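You operate a simulated robot arm through the tools that you are given. There is no shell and no other tool. Be economical: measure what you need, move in short steps, check, and stop when the job is done.

Carry out the task below with a simulated robot arm. There is one attempt and no reset: what you move stays moved.

TASK
Put the milk carton on top of the holed metal disc. Then switch the dry switch on.

It is judged by the outcome, as a careful person would: the job done as asked, and still so three seconds after it is handed in. It fails if anything else is knocked over, pushed out of place, dropped, spilled or broken.

THE ROBOT
A 6-joint arm with a two-finger parallel gripper, fixed in place. Base frame: the origin is at the foot of the arm, x ahead of it, y to its left, z up; the work surface is at about z = 0.813. Lengths are in m, angles in rad, forces in N, time in s.
With the tool pointing down near the work surface it reaches from about 0.24 to 0.64 m from the base axis. Its first joint turns from -1.152 to 1.152 rad. Payload 2.7 kg.
Tool frame: the origin (TCP) lies between the finger pads and is the grasp point; the fingertips stand 0.023 m ahead of it; z points along the fingers, y is the line along which they close. The gripper opens to 0.094 m. The fingers are 0.038 m wide and 0.01 m thick; the gripper's body (0.054 by 0.096 m) begins 0.039 m behind the TCP.
Orientation is told as [roll, pitch, yaw] about the base's x, y, z axes, in that order, counted from this pose: with the fingers straight down and closing along the base's y, the tool's x points along the base's -x, its y along +y and its z along -z.

THE INTERFACE
- The arm moves only by the tool arm_command. Its argument "deltas" is a list of rows, each a list of 6 numbers: the shift along the base's x, y, z in mm, then the turn, a rotation vector about the base's x, y, z in rad. In form: [[tx, ty, tz, ax, ay, az], ...]. A call has 1 to 20 rows; each row shifts and turns the commanded pose from where the row before left it. "grip" is the gripper command, from -1 (shut) to 1 (fully open), values between in proportion, set as the call begins (left out, the last holds). A row lasts 0.2 s, in which the tool goes at most 0.05 m and 0.15 rad; a call with a longer step from one row to the next is refused whole, and so is a gripper value outside its range. A pose out of reach is approached as far as the arm can. The call stops where the force on the tool passes 40 N (or 10 N more than at its start, if that is more) or the arm is blocked; 0.2 s more then pass. The fingers move at their own pace (about 0.045 m/s each) and stop on an object; they squeeze with about 30 N. The grip force told is the motor's: it shows also when the fingers shut on nothing. Time passes only in rows, and 0.2 s behind the last, so rows that do not move let the fingers close. It gives the time, the measured TCP pose, the force on the tool (base axes), the opening and the grip force at its end, in the units of the frame above (readings bear some noise).
- Cameras (640 x 400 px; columns grow to the right, rows downward): "scene" is fixed at [0.0641, -0.4221, 1.4104]; the picture's right is [0.88, -0.47, 0.00], its down [-0.24, -0.44, -0.86] and it looks along [0.41, 0.76, -0.50] (base axes); focal length 363 px, centre (320, 200). "wrist" rides on the gripper at [-0.039, 0, -0.044] in the tool frame; the picture's right is [0.00, -1.00, 0.00], its down [0.97, 0.00, -0.24] and it looks along [0.24, 0.00, 0.97] (tool axes); focal length 218 px, centre (320, 200).
- grab_frame(camera): a new picture of that camera. No time passes.
- probe_pixels(camera, pixels): for up to 12 pixels [column, row] of the newest picture of that camera ("zoom" is the newest enlarged one), the place [x, y, z] in the base frame of the surface seen there, good to about 0.003 m. No time passes.
- inspect(camera, box): a new picture of the part [left, top, right, bottom] of that camera's present view, enlarged. No time passes.
- close_job(): hands the job in; it is judged then, once.

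Work in short steps. Measure before you move; look again where a grasp or a placing could have gone wrong, and mend it. You have 80 turns and 34 pictures in all, the two below and enlarged ones among them. Open the gripper and draw the arm clear of the work before you hand the job in, unless the task says otherwise; then end with one line.

The tools are called after ">>>" by a JSON object that holds its "method" and its "body". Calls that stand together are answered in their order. arm_command: Moves the arm, as the interface text tells. Its arguments: {"type":"object","properties":{"deltas":{"type":"array"},"grip":{"type":"number"}},"required":["deltas"]} The other tools are called the same way: grab_frame (camera) takes a picture; probe_pixels (camera, pixels) gives the place of the surface under pixels of a picture; inspect (camera, box) takes an enlarged picture of a part of a camera's view; close_job () hands the job in.

At the start:

```text
clock: 0.0
tool_pos: [0.3101, 0.2477, 1.1373]
tcp_rot: [0.001, -0.003, -0.002]
force: [-0.4, 0.0, 0.4]
grip_width: 0.0942
finger_force: 0.1
```

scene: 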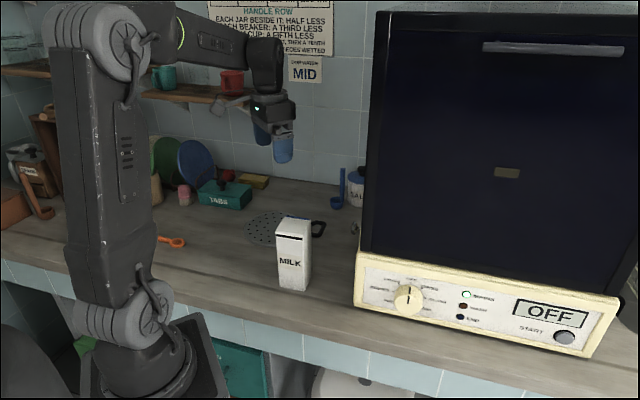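
wrist: 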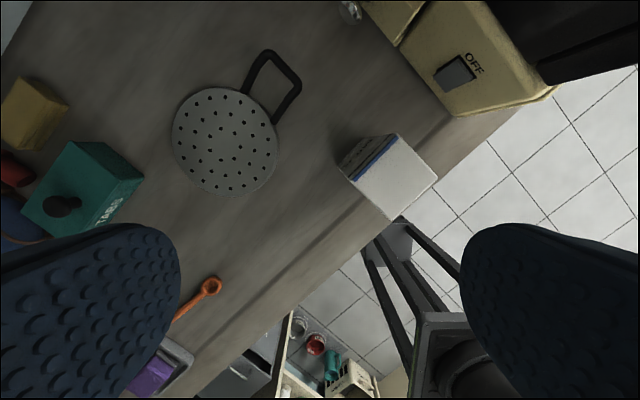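

I see the carton at scene (293,255), disc at (270,228), and the appliance panel; I enlarge the panel and the carton/disc area to read labels.

>>> {"method": "inspect", "body": {"camera": "scene", "box": [340, 240, 640, 370]}}

>>> {"method": "inspect", "body": {"camera": "wrist", "box": [320, 0, 560, 150]}}

>>> {"method": "inspect", "body": {"camera": "scene", "box": [220, 150, 380, 300]}}

>>> {"method": "probe_pixels", "body": {"camera": "wrist", "pixels": [[225, 140], [174, 140], [277, 150], [225, 88], [222, 194], [270, 55], [398, 135], [437, 178], [391, 219], [342, 172], [455, 72], [300, 90]]}}

```text
2.13 times, centred on (490, 305) of scene
```

zoom: 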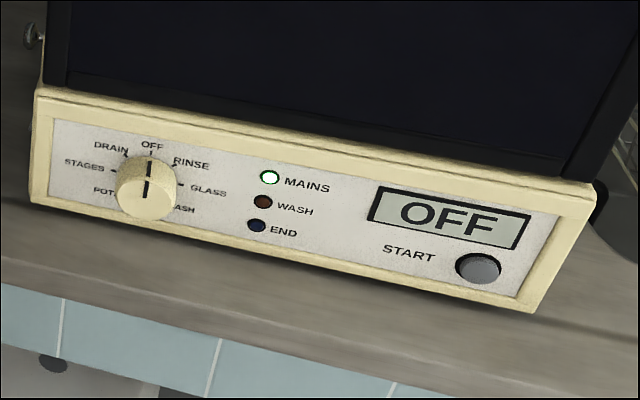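

```text
2.67 times, centred on (440, 75) of wrist
```

zoom: 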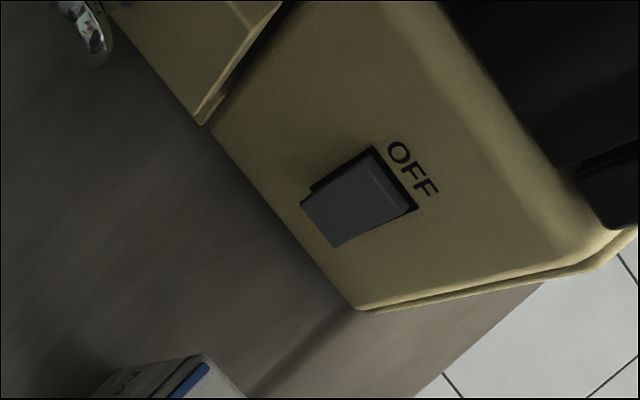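

```text
2.67 times, centred on (300, 225) of scene
```

zoom: 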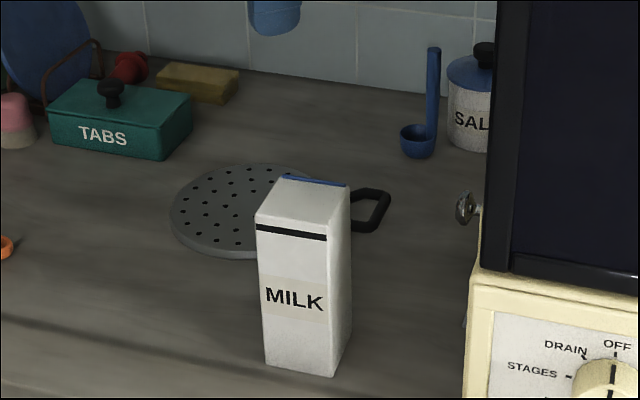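

```text
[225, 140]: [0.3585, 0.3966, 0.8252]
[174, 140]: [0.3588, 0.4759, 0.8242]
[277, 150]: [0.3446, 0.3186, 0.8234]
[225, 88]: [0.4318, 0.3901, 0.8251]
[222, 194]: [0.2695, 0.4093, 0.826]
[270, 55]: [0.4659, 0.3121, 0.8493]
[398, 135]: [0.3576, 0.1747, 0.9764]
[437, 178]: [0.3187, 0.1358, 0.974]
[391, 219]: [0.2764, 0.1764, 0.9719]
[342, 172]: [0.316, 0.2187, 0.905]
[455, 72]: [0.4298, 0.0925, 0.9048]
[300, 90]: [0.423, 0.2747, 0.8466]
```

A rocker switch marked OFF sits on the appliance's left side near (0.43, 0.09, 0.905). I read the wall notes and check the silver thing, as they may concern the handling.

>>> {"method": "inspect", "body": {"camera": "scene", "box": [200, 0, 360, 100]}}

>>> {"method": "inspect", "body": {"camera": "wrist", "box": [300, 0, 460, 100]}}

>>> {"method": "probe_pixels", "body": {"camera": "wrist", "pixels": [[349, 12], [405, 5], [436, 70], [470, 80], [460, 55], [445, 88], [475, 60], [455, 114], [400, 44], [520, 90], [430, 20], [475, 95]]}}

```text
4.00 times, centred on (280, 50) of scene
```

zoom: 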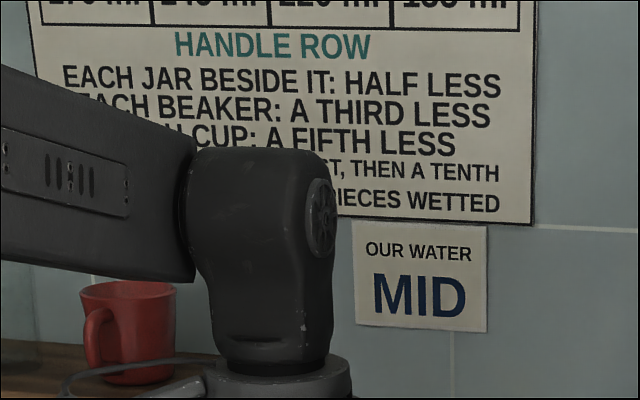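

```text
4.00 times, centred on (380, 50) of wrist
```

zoom: 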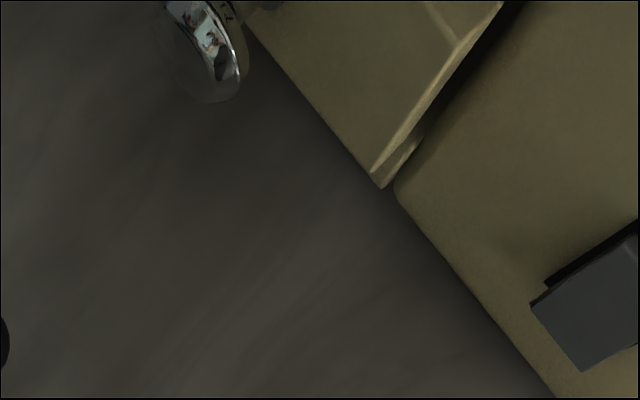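

```text
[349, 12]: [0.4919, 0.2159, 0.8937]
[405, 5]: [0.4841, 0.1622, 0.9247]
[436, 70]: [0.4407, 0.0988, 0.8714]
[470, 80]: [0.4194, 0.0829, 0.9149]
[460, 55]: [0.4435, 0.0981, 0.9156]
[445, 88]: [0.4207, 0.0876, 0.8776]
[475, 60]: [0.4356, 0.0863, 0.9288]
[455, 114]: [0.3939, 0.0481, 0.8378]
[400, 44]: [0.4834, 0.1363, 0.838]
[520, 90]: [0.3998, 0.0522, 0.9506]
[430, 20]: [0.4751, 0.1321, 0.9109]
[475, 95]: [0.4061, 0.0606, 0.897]
```

Carton top centre is about (0.317, 0.1755), top z≈0.974, sides at 45°; disc centre about (0.355, 0.397), top z 0.825. I move above the carton with yaw +0.785.

>>> {"method": "arm_command", "body": {"deltas": [[1, -12, -13, 0, 0, 0.131], [1, -12, -13, 0, 0, 0.131], [1, -12, -13, 0, 0, 0.131], [1, -12, -13, 0, 0, 0.131], [1, -12, -13, 0, 0, 0.131], [2, -12, -13, 0, 0, 0.13], [0, 0, 0, 0, 0, 0]], "grip": 1}}

>>> {"method": "grab_frame", "body": {"camera": "wrist"}}

```text
clock: 1.6
tool_pos: [0.3159, 0.1738, 1.0576]
tcp_rot: [0.002, 0.0, 0.785]
force: [-0.2, 0.3, -0.4]
grip_width: 0.094
finger_force: 0.0
```

```text
26 pictures are left
```

wrist: 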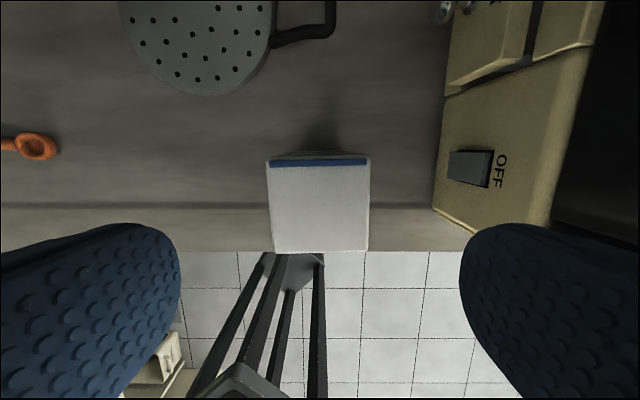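

>>> {"method": "probe_pixels", "body": {"camera": "wrist", "pixels": [[268, 166], [368, 166], [365, 248], [275, 248], [318, 205], [320, 156], [450, 150], [450, 180], [470, 152], [488, 168], [480, 184], [455, 166]]}}

>>> {"method": "inspect", "body": {"camera": "wrist", "box": [420, 100, 580, 220]}}

```text
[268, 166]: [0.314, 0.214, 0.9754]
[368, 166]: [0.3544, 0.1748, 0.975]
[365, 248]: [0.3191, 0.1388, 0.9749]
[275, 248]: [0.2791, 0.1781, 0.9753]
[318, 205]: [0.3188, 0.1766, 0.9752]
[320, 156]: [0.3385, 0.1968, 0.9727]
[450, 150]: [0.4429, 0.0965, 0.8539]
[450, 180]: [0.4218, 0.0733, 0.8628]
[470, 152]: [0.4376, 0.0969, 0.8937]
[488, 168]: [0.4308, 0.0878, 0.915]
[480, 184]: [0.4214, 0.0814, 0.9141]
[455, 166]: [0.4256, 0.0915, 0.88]
```

```text
3.33 times, centred on (500, 160) of wrist
```

zoom: 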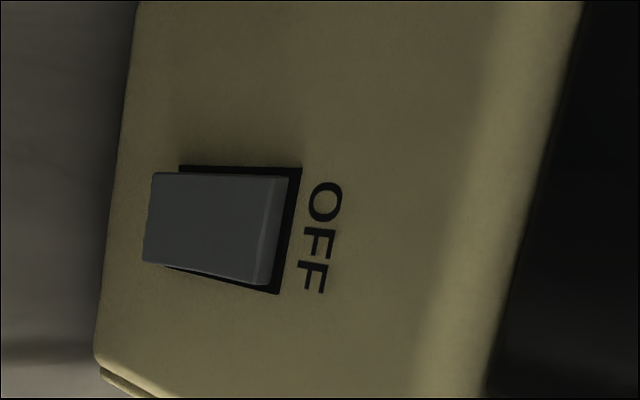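

Carton top is centred at (0.317, 0.1765), z 0.975, aligned with the gripper. I descend to TCP z≈0.945.

>>> {"method": "arm_command", "body": {"deltas": [[1, 2, -30, 0, 0, 0], [0, 0, -30, 0, 0, 0], [0, 0, -25, 0, 0, 0], [0, 0, -20, 0, 0, 0], [0, 0, -8, 0, 0, 0], [0, 0, 0, 0, 0, 0]], "grip": 1}}

>>> {"method": "grab_frame", "body": {"camera": "scene"}}

```text
clock: 3.0
tool_pos: [0.317, 0.1783, 0.9448]
tcp_rot: [0.003, -0.002, 0.784]
force: [-0.9, 0.3, -0.1]
grip_width: 0.094
finger_force: 0.0
```

```text
24 pictures are left
```

scene: 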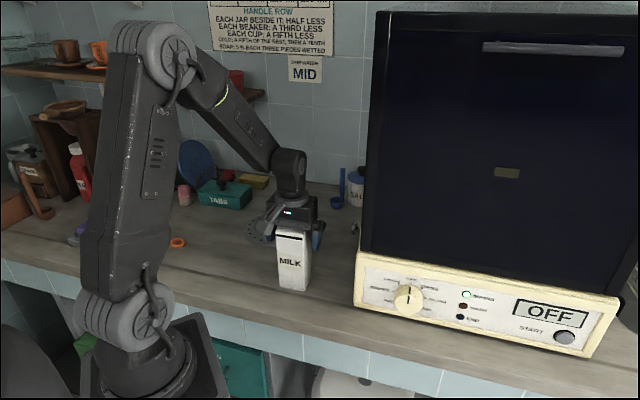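

The fingers straddle the carton; I close and let the grip settle.

>>> {"method": "arm_command", "body": {"deltas": [[0, 0, 0, 0, 0, 0], [0, 0, 0, 0, 0, 0], [0, 0, 0, 0, 0, 0], [0, 0, 0, 0, 0, 0], [0, 0, 0, 0, 0, 0], [0, 0, 0, 0, 0, 0]], "grip": -1}}

>>> {"method": "arm_command", "body": {"deltas": [[0, 0, 5, 0, 0, 0], [0, 0, 10, 0, 0, 0], [0, 0, 15, 0, 0, 0], [0, 0, 20, 0, 0, 0], [0, 0, 0, 0, 0, 0]]}}

>>> {"method": "grab_frame", "body": {"camera": "scene"}}

```text
clock: 4.4
tool_pos: [0.3174, 0.1779, 0.9459]
tcp_rot: [-0.001, -0.002, 0.781]
force: [2.2, -3.3, 4.6]
grip_width: 0.0622
finger_force: 30.4
```

```text
clock: 5.6
tool_pos: [0.3212, 0.1774, 0.9983]
tcp_rot: [0.0, -0.003, 0.783]
force: [-0.7, 0.3, -6.1]
grip_width: 0.0622
finger_force: 29.9
```

```text
23 pictures are left
```

scene: 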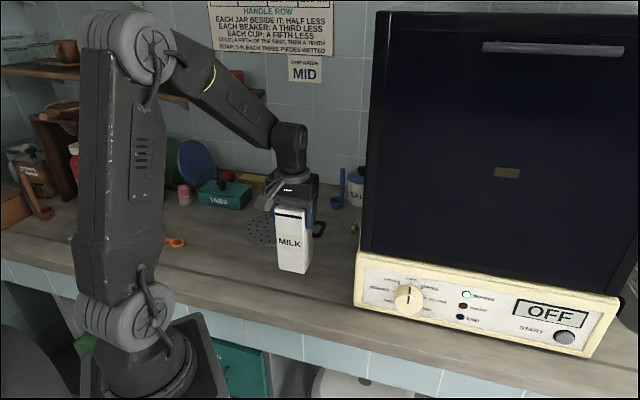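

The carton is held (about 6 N) and lifted ~52 mm. I carry it over the disc centre (0.352, 0.397).

>>> {"method": "arm_command", "body": {"deltas": [[0, 5, 10, 0, 0, 0], [3, 15, 10, 0, 0, 0], [4, 25, 0, 0, 0, 0], [4, 30, 0, 0, 0, 0], [4, 30, 0, 0, 0, 0], [4, 30, 0, 0, 0, 0], [4, 30, 0, 0, 0, 0], [4, 30, 0, 0, 0, 0], [3, 17, 0, 0, 0, 0], [1, 7, 0, 0, 0, 0], [0, 0, 0, 0, 0, 0], [0, 0, 0, 0, 0, 0]]}}

>>> {"method": "grab_frame", "body": {"camera": "scene"}}

>>> {"method": "grab_frame", "body": {"camera": "wrist"}}

```text
clock: 8.2
tool_pos: [0.349, 0.3967, 1.0167]
tcp_rot: [0.0, -0.002, 0.783]
force: [0.2, 0.1, -5.7]
grip_width: 0.062
finger_force: 30.5
```

```text
22 pictures are left
```

scene: 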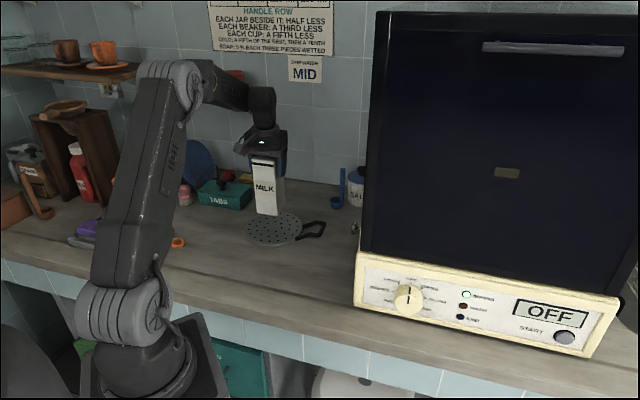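

```text
21 pictures are left
```

wrist: 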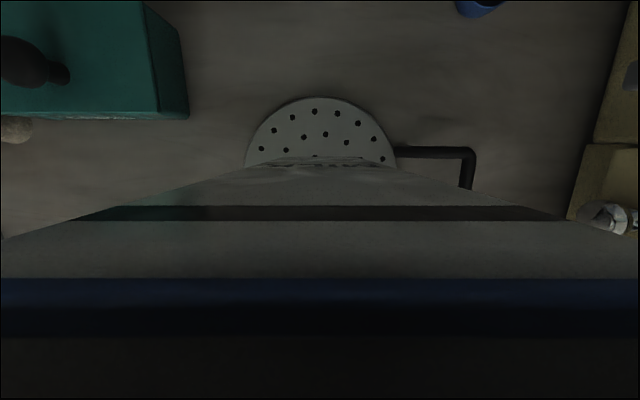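

Carton hangs above the disc; I re-measure the disc rim in this scene picture to fine-tune the centre.

>>> {"method": "probe_pixels", "body": {"camera": "scene", "pixels": [[248, 230], [300, 228], [272, 241], [275, 224], [265, 210], [284, 210], [271, 216]]}}

```text
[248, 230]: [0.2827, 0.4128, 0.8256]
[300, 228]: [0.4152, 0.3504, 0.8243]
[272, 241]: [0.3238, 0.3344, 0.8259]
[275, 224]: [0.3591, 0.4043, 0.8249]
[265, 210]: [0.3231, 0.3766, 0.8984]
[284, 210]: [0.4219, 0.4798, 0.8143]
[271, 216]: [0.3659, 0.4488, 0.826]
```

Disc centre is confirmed near (0.352, 0.396), so the carton (0.349, 0.397) is well centred. I lower about 57 mm with a gentle last part.

>>> {"method": "arm_command", "body": {"deltas": [[2, -1, -15, 0, 0, 0], [0, 0, -15, 0, 0, 0], [0, 0, -12, 0, 0, 0], [0, 0, -8, 0, 0, 0], [0, 0, -4, 0, 0, 0], [0, 0, -2, 0, 0, 0], [0, 0, 0, 0, 0, 0]]}}

```text
clock: 9.8
tool_pos: [0.3512, 0.3955, 0.9615]
tcp_rot: [0.002, 0.001, 0.784]
force: [0.2, -0.3, -5.8]
grip_width: 0.062
finger_force: 30.0
```

Still carrying full weight; expected contact is ~z 0.958. I lower in 1 mm steps.

>>> {"method": "arm_command", "body": {"deltas": [[0, 0, -1, 0, 0, 0], [0, 0, -1, 0, 0, 0], [0, 0, -1, 0, 0, 0], [0, 0, 0, 0, 0, 0]]}}

```text
clock: 10.8
tool_pos: [0.3509, 0.3961, 0.9572]
tcp_rot: [0.002, 0.0, 0.783]
force: [0.6, 0.2, -5.8]
grip_width: 0.0622
finger_force: 30.1
```

>>> {"method": "arm_command", "body": {"deltas": [[0, 0, -1, 0, 0, 0], [0, 0, 0, 0, 0, 0]]}}

>>> {"method": "inspect", "body": {"camera": "scene", "box": [220, 140, 350, 260]}}

```text
clock: 11.4
tool_pos: [0.3504, 0.3957, 0.9561]
tcp_rot: [0.0, -0.001, 0.784]
force: [-1.9, -2.5, 0.9]
grip_width: 0.0617
finger_force: 30.0
```

```text
3.33 times, centred on (285, 200) of scene
```

zoom: 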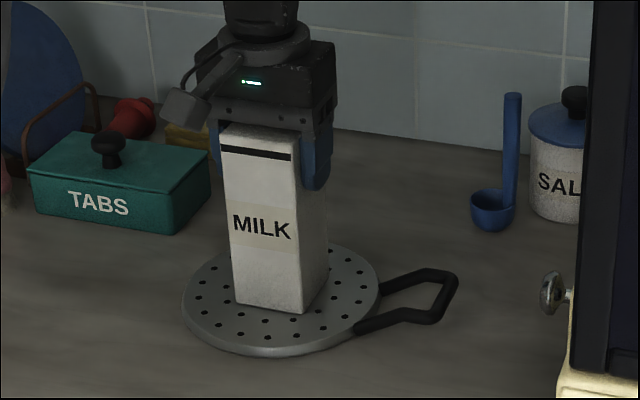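

Contact: the weight reading went to ~0 and the carton stands on the disc. I open and then rise.

>>> {"method": "arm_command", "body": {"deltas": [[0, 0, 0, 0, 0, 0], [0, 0, 0, 0, 0, 0], [0, 0, 0, 0, 0, 0], [0, 0, 0, 0, 0, 0], [0, 0, 0, 0, 0, 0]], "grip": 1}}

>>> {"method": "arm_command", "body": {"deltas": [[0, 0, 10, 0, 0, 0], [0, 0, 20, 0, 0, 0], [0, 0, 30, 0, 0, 0], [0, 0, 30, 0, 0, 0], [0, 0, 20, 0, 0, 0], [0, 0, 0, 0, 0, 0]]}}

>>> {"method": "grab_frame", "body": {"camera": "scene"}}

```text
clock: 12.6
tool_pos: [0.3517, 0.396, 0.9566]
tcp_rot: [0.003, -0.002, 0.783]
force: [-0.2, 0.0, -0.2]
grip_width: 0.094
finger_force: 0.0
```

```text
clock: 14.0
tool_pos: [0.3499, 0.3967, 1.0677]
tcp_rot: [0.0, -0.002, 0.785]
force: [0.3, -0.4, -0.4]
grip_width: 0.0941
finger_force: 0.1
```

```text
19 pictures are left
```

scene: 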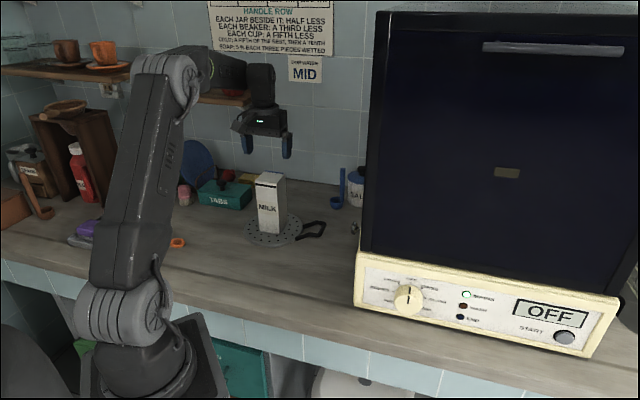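

The carton stands on the disc. Next I move clear toward the switch side, shut the fingers and tilt the tool ~50° toward the side face, at a standoff, to look at the rocker square-on.

>>> {"method": "arm_command", "body": {"deltas": [[0, -15, 0, 0, 0, 0], [-3, -30, 0, 0, 0, 0], [-3, -30, 0, 0, 0, 0], [-3, -35, 0, 0, 0, 0], [-3, -35, 0, 0, 0, 0], [-3, -35, 0, 0, 0, 0], [-3, -25, 0, 0, 0, 0], [0, -12, 0, 0, 0, 0], [0, 0, -10, -0.102, -0.102, 0], [0, 0, -15, -0.102, -0.102, 0], [0, 0, -15, -0.102, -0.102, 0], [0, 0, -15, -0.102, -0.102, 0], [0, 0, -15, -0.102, -0.102, 0], [0, 0, -10, -0.102, -0.102, 0], [0, 0, 0, 0, 0, 0]], "grip": -1}}

>>> {"method": "grab_frame", "body": {"camera": "wrist"}}

```text
clock: 17.2
tool_pos: [0.3335, 0.1787, 0.9854]
tcp_rot: [-0.865, -0.001, 0.785]
force: [0.8, 0.1, 0.2]
grip_width: 0.0
finger_force: 29.8
```

```text
18 pictures are left
```

wrist: 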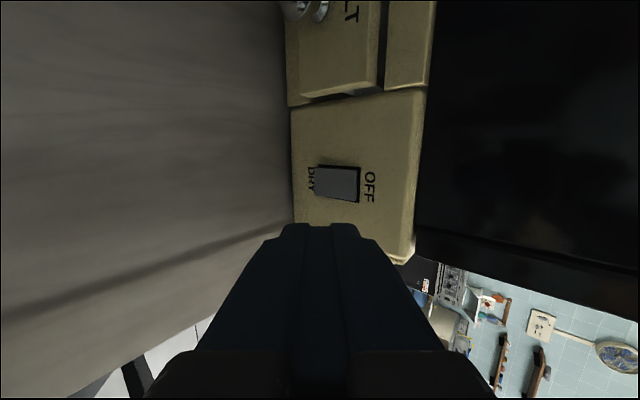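

The label below the rocker reads DRY and OFF is above it. I enlarge and measure the rocker.

>>> {"method": "inspect", "body": {"camera": "wrist", "box": [280, 130, 400, 230]}}

>>> {"method": "probe_pixels", "body": {"camera": "wrist", "pixels": [[318, 170], [317, 182], [316, 194], [335, 182], [353, 172], [354, 184], [354, 198], [335, 212], [335, 150], [385, 180], [303, 180]]}}

```text
4.00 times, centred on (340, 180) of wrist
```

zoom: 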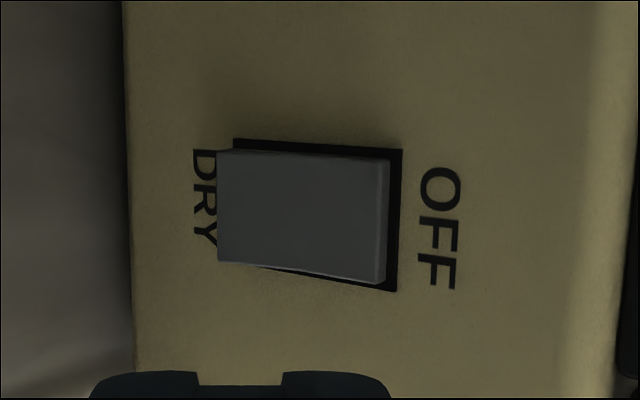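

```text
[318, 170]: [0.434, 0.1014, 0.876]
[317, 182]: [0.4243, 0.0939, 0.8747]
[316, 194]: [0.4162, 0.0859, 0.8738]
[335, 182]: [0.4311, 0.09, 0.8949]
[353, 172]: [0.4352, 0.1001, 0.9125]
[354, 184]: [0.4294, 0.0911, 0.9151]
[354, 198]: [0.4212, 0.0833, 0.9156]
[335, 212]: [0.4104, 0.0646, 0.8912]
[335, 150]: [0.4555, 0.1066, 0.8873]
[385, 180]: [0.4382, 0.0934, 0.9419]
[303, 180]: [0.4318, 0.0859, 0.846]
```

Rocker is at t≈0.365 along the face, with its lower (DRY) end protruding at (0.424, 0.094, 0.875). I move to a pre-press pose about 30 mm off that end.

>>> {"method": "arm_command", "body": {"deltas": [[0, 0, -25, 0, 0, 0], [0, 0, -30, 0, 0, 0], [5, -5, -30, 0, 0, 0], [15, -14, -13, 0, 0, 0], [16, -14, 0, 0, 0, 0], [15, -14, 0, 0, 0, 0], [0, 0, 0, 0, 0, 0]]}}

>>> {"method": "grab_frame", "body": {"camera": "wrist"}}

>>> {"method": "inspect", "body": {"camera": "scene", "box": [240, 160, 440, 320]}}

```text
clock: 18.8
tool_pos: [0.3856, 0.1314, 0.8886]
tcp_rot: [-0.864, -0.001, 0.785]
force: [-0.4, 0.3, 0.4]
grip_width: 0.0
finger_force: 29.9
```

```text
16 pictures are left
```

wrist: 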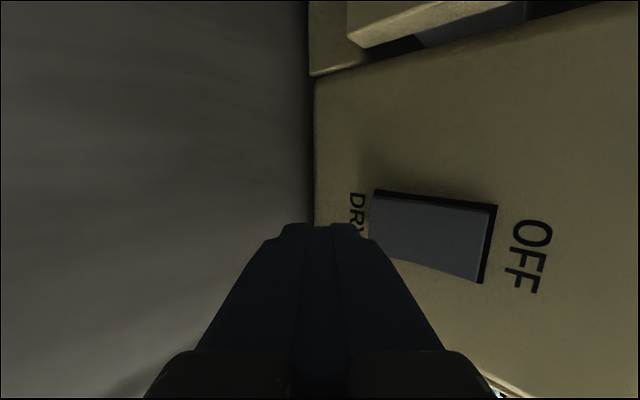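

```text
2.50 times, centred on (340, 240) of scene
```

zoom: 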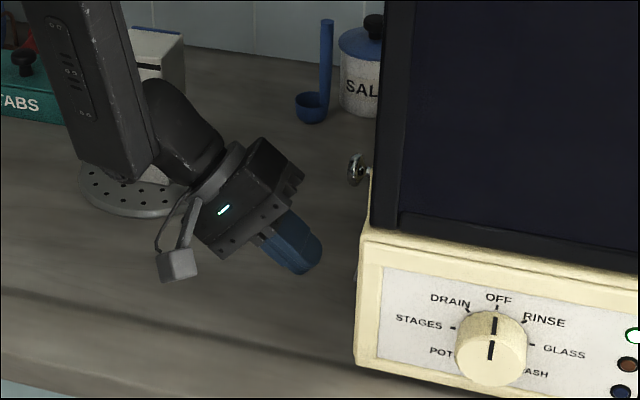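

Fingertips are ~30 mm off; I check the tip location against the rocker's lower end before pressing.

>>> {"method": "probe_pixels", "body": {"camera": "wrist", "pixels": [[300, 230], [320, 228], [345, 228], [375, 195], [372, 230], [385, 225], [440, 240]]}}

```text
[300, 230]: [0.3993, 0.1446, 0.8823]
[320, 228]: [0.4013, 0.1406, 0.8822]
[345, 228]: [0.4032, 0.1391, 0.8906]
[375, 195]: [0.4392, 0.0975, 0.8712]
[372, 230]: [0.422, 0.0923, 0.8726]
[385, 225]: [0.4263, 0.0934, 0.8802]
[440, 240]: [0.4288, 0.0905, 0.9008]
```

Tip height (~0.874–0.881) matches the DRY end. I approach 26 mm and then press in 2 mm steps.

>>> {"method": "arm_command", "body": {"deltas": [[6, -6, -1, 0, 0, 0], [6, -6, 0, 0, 0, 0], [5, -5, 0, 0, 0, 0], [2, -2, 0, 0, 0, 0], [1.5, -1.5, 0, 0, 0, 0], [1.5, -1.5, 0, 0, 0, 0], [1.5, -1.5, 0, 0, 0, 0], [1.5, -1.5, 0, 0, 0, 0]]}}

>>> {"method": "grab_frame", "body": {"camera": "wrist"}}

```text
clock: 20.6
tool_pos: [0.4086, 0.1081, 0.8879]
tcp_rot: [-0.865, -0.002, 0.785]
force: [0.1, -0.2, 0.0]
grip_width: 0.0
finger_force: 30.0
```

```text
14 pictures are left
```

wrist: 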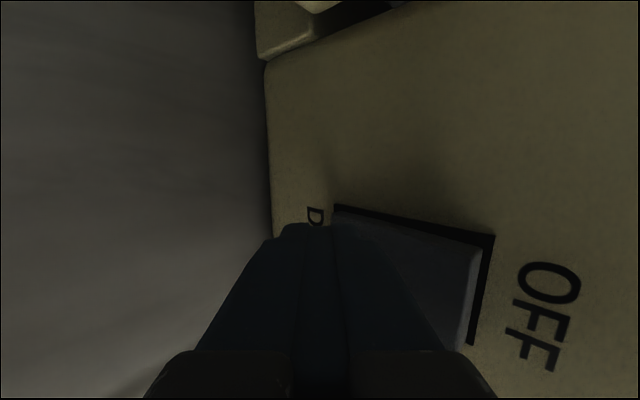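

Near or just at contact, with no force yet; I continue in small steps.

>>> {"method": "arm_command", "body": {"deltas": [[1.2, -1.2, 0, 0, 0, 0], [1.2, -1.2, 0, 0, 0, 0], [1.2, -1.2, 0, 0, 0, 0], [1.2, -1.2, 0, 0, 0, 0], [0, 0, 0, 0, 0, 0]]}}

>>> {"method": "grab_frame", "body": {"camera": "wrist"}}

```text
clock: 21.4
tool_pos: [0.4099, 0.1068, 0.8882]
tcp_rot: [-0.861, 0.0, 0.793]
force: [-13.9, 7.0, 7.0]
grip_width: 0.0004
finger_force: 29.6
stopped in row 4: the force on the tool passed its limit (the readings are from after the stop); the commanded pose is now the measured one
```

```text
13 pictures are left
```

wrist: 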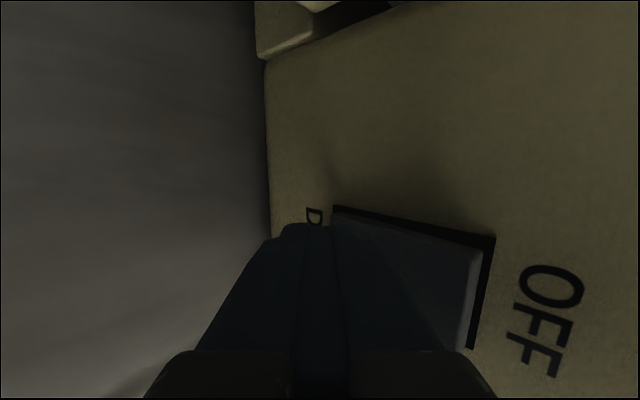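

The push met firm resistance; I back off and look at the rocker.

>>> {"method": "arm_command", "body": {"deltas": [[-3, 3, 0, 0, 0, 0], [-10, 10, 0, 0, 0, 0], [-20, 20, 10, 0, 0, 0], [-20, 20, 20, 0, 0, 0], [0, 0, 20, 0, 0, 0], [0, 0, 0, 0, 0, 0]]}}

>>> {"method": "inspect", "body": {"camera": "wrist", "box": [270, 110, 430, 230]}}

```text
clock: 22.8
tool_pos: [0.3559, 0.1584, 0.9385]
tcp_rot: [-0.86, 0.0, 0.791]
force: [0.1, 0.6, -1.0]
grip_width: 0.0
finger_force: 29.7
```

```text
3.33 times, centred on (350, 170) of wrist
```

zoom: 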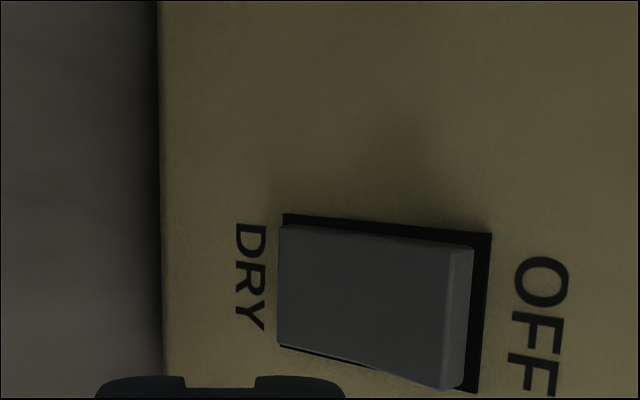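

The OFF end now stands out and the DRY end is pressed in. I confirm by measuring both ends and check the wider scene.

>>> {"method": "probe_pixels", "body": {"camera": "zoom", "pixels": [[290, 290], [370, 310], [440, 320], [220, 280], [400, 130]]}}

>>> {"method": "arm_command", "body": {"deltas": [[-5, 5, 20, 0.1, 0.1, 0], [-5, 5, 30, 0.1, 0.1, 0], [-5, 5, 30, 0.1, 0.1, 0], [0, 0, 30, 0.1, 0.1, 0], [0, 0, 20, 0.1, 0.1, 0], [0, 0, 0, 0.1, 0.1, 0], [0, 0, 0, 0, 0, 0], [0, 0, 0, 0, 0, 0]], "grip": 1}}

>>> {"method": "grab_frame", "body": {"camera": "scene"}}

>>> {"method": "grab_frame", "body": {"camera": "wrist"}}

```text
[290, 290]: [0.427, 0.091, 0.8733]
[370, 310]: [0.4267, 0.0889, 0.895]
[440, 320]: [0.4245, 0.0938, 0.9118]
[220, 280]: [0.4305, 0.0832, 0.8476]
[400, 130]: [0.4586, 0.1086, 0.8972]
```

```text
clock: 24.6
tool_pos: [0.3423, 0.1745, 1.0687]
tcp_rot: [-0.012, -0.003, 0.791]
force: [-0.1, 0.1, 0.0]
grip_width: 0.094
finger_force: 0.0
```

```text
11 pictures are left
```

scene: 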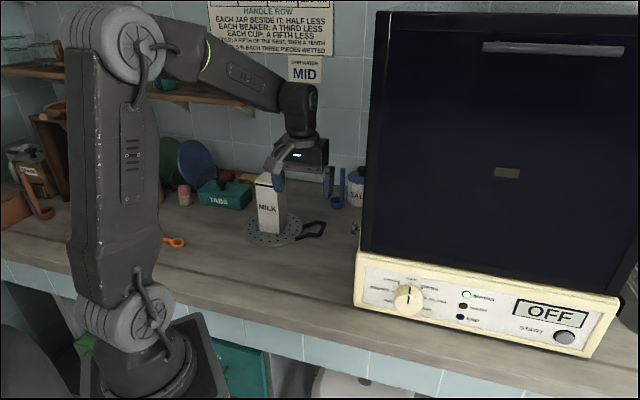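

```text
10 pictures are left
```

wrist: 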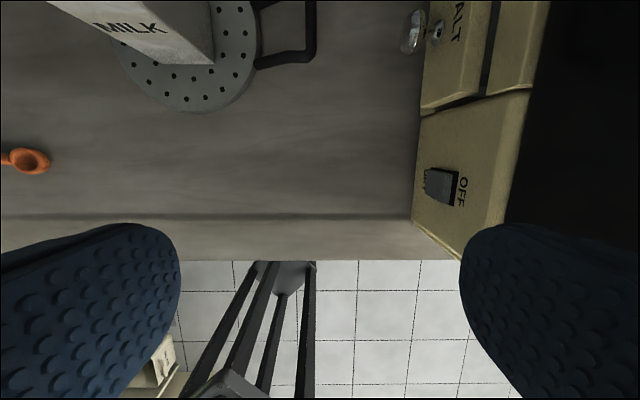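

The rocker stays on DRY, the carton stands on the disc, nothing else has moved, and the arm is clear with the gripper open. I hand in.

>>> {"method": "close_job", "body": {}}

```text
The job is handed in.
```

The milk carton stands on the holed metal disc, and the dry switch is on: its DRY end is pressed in.
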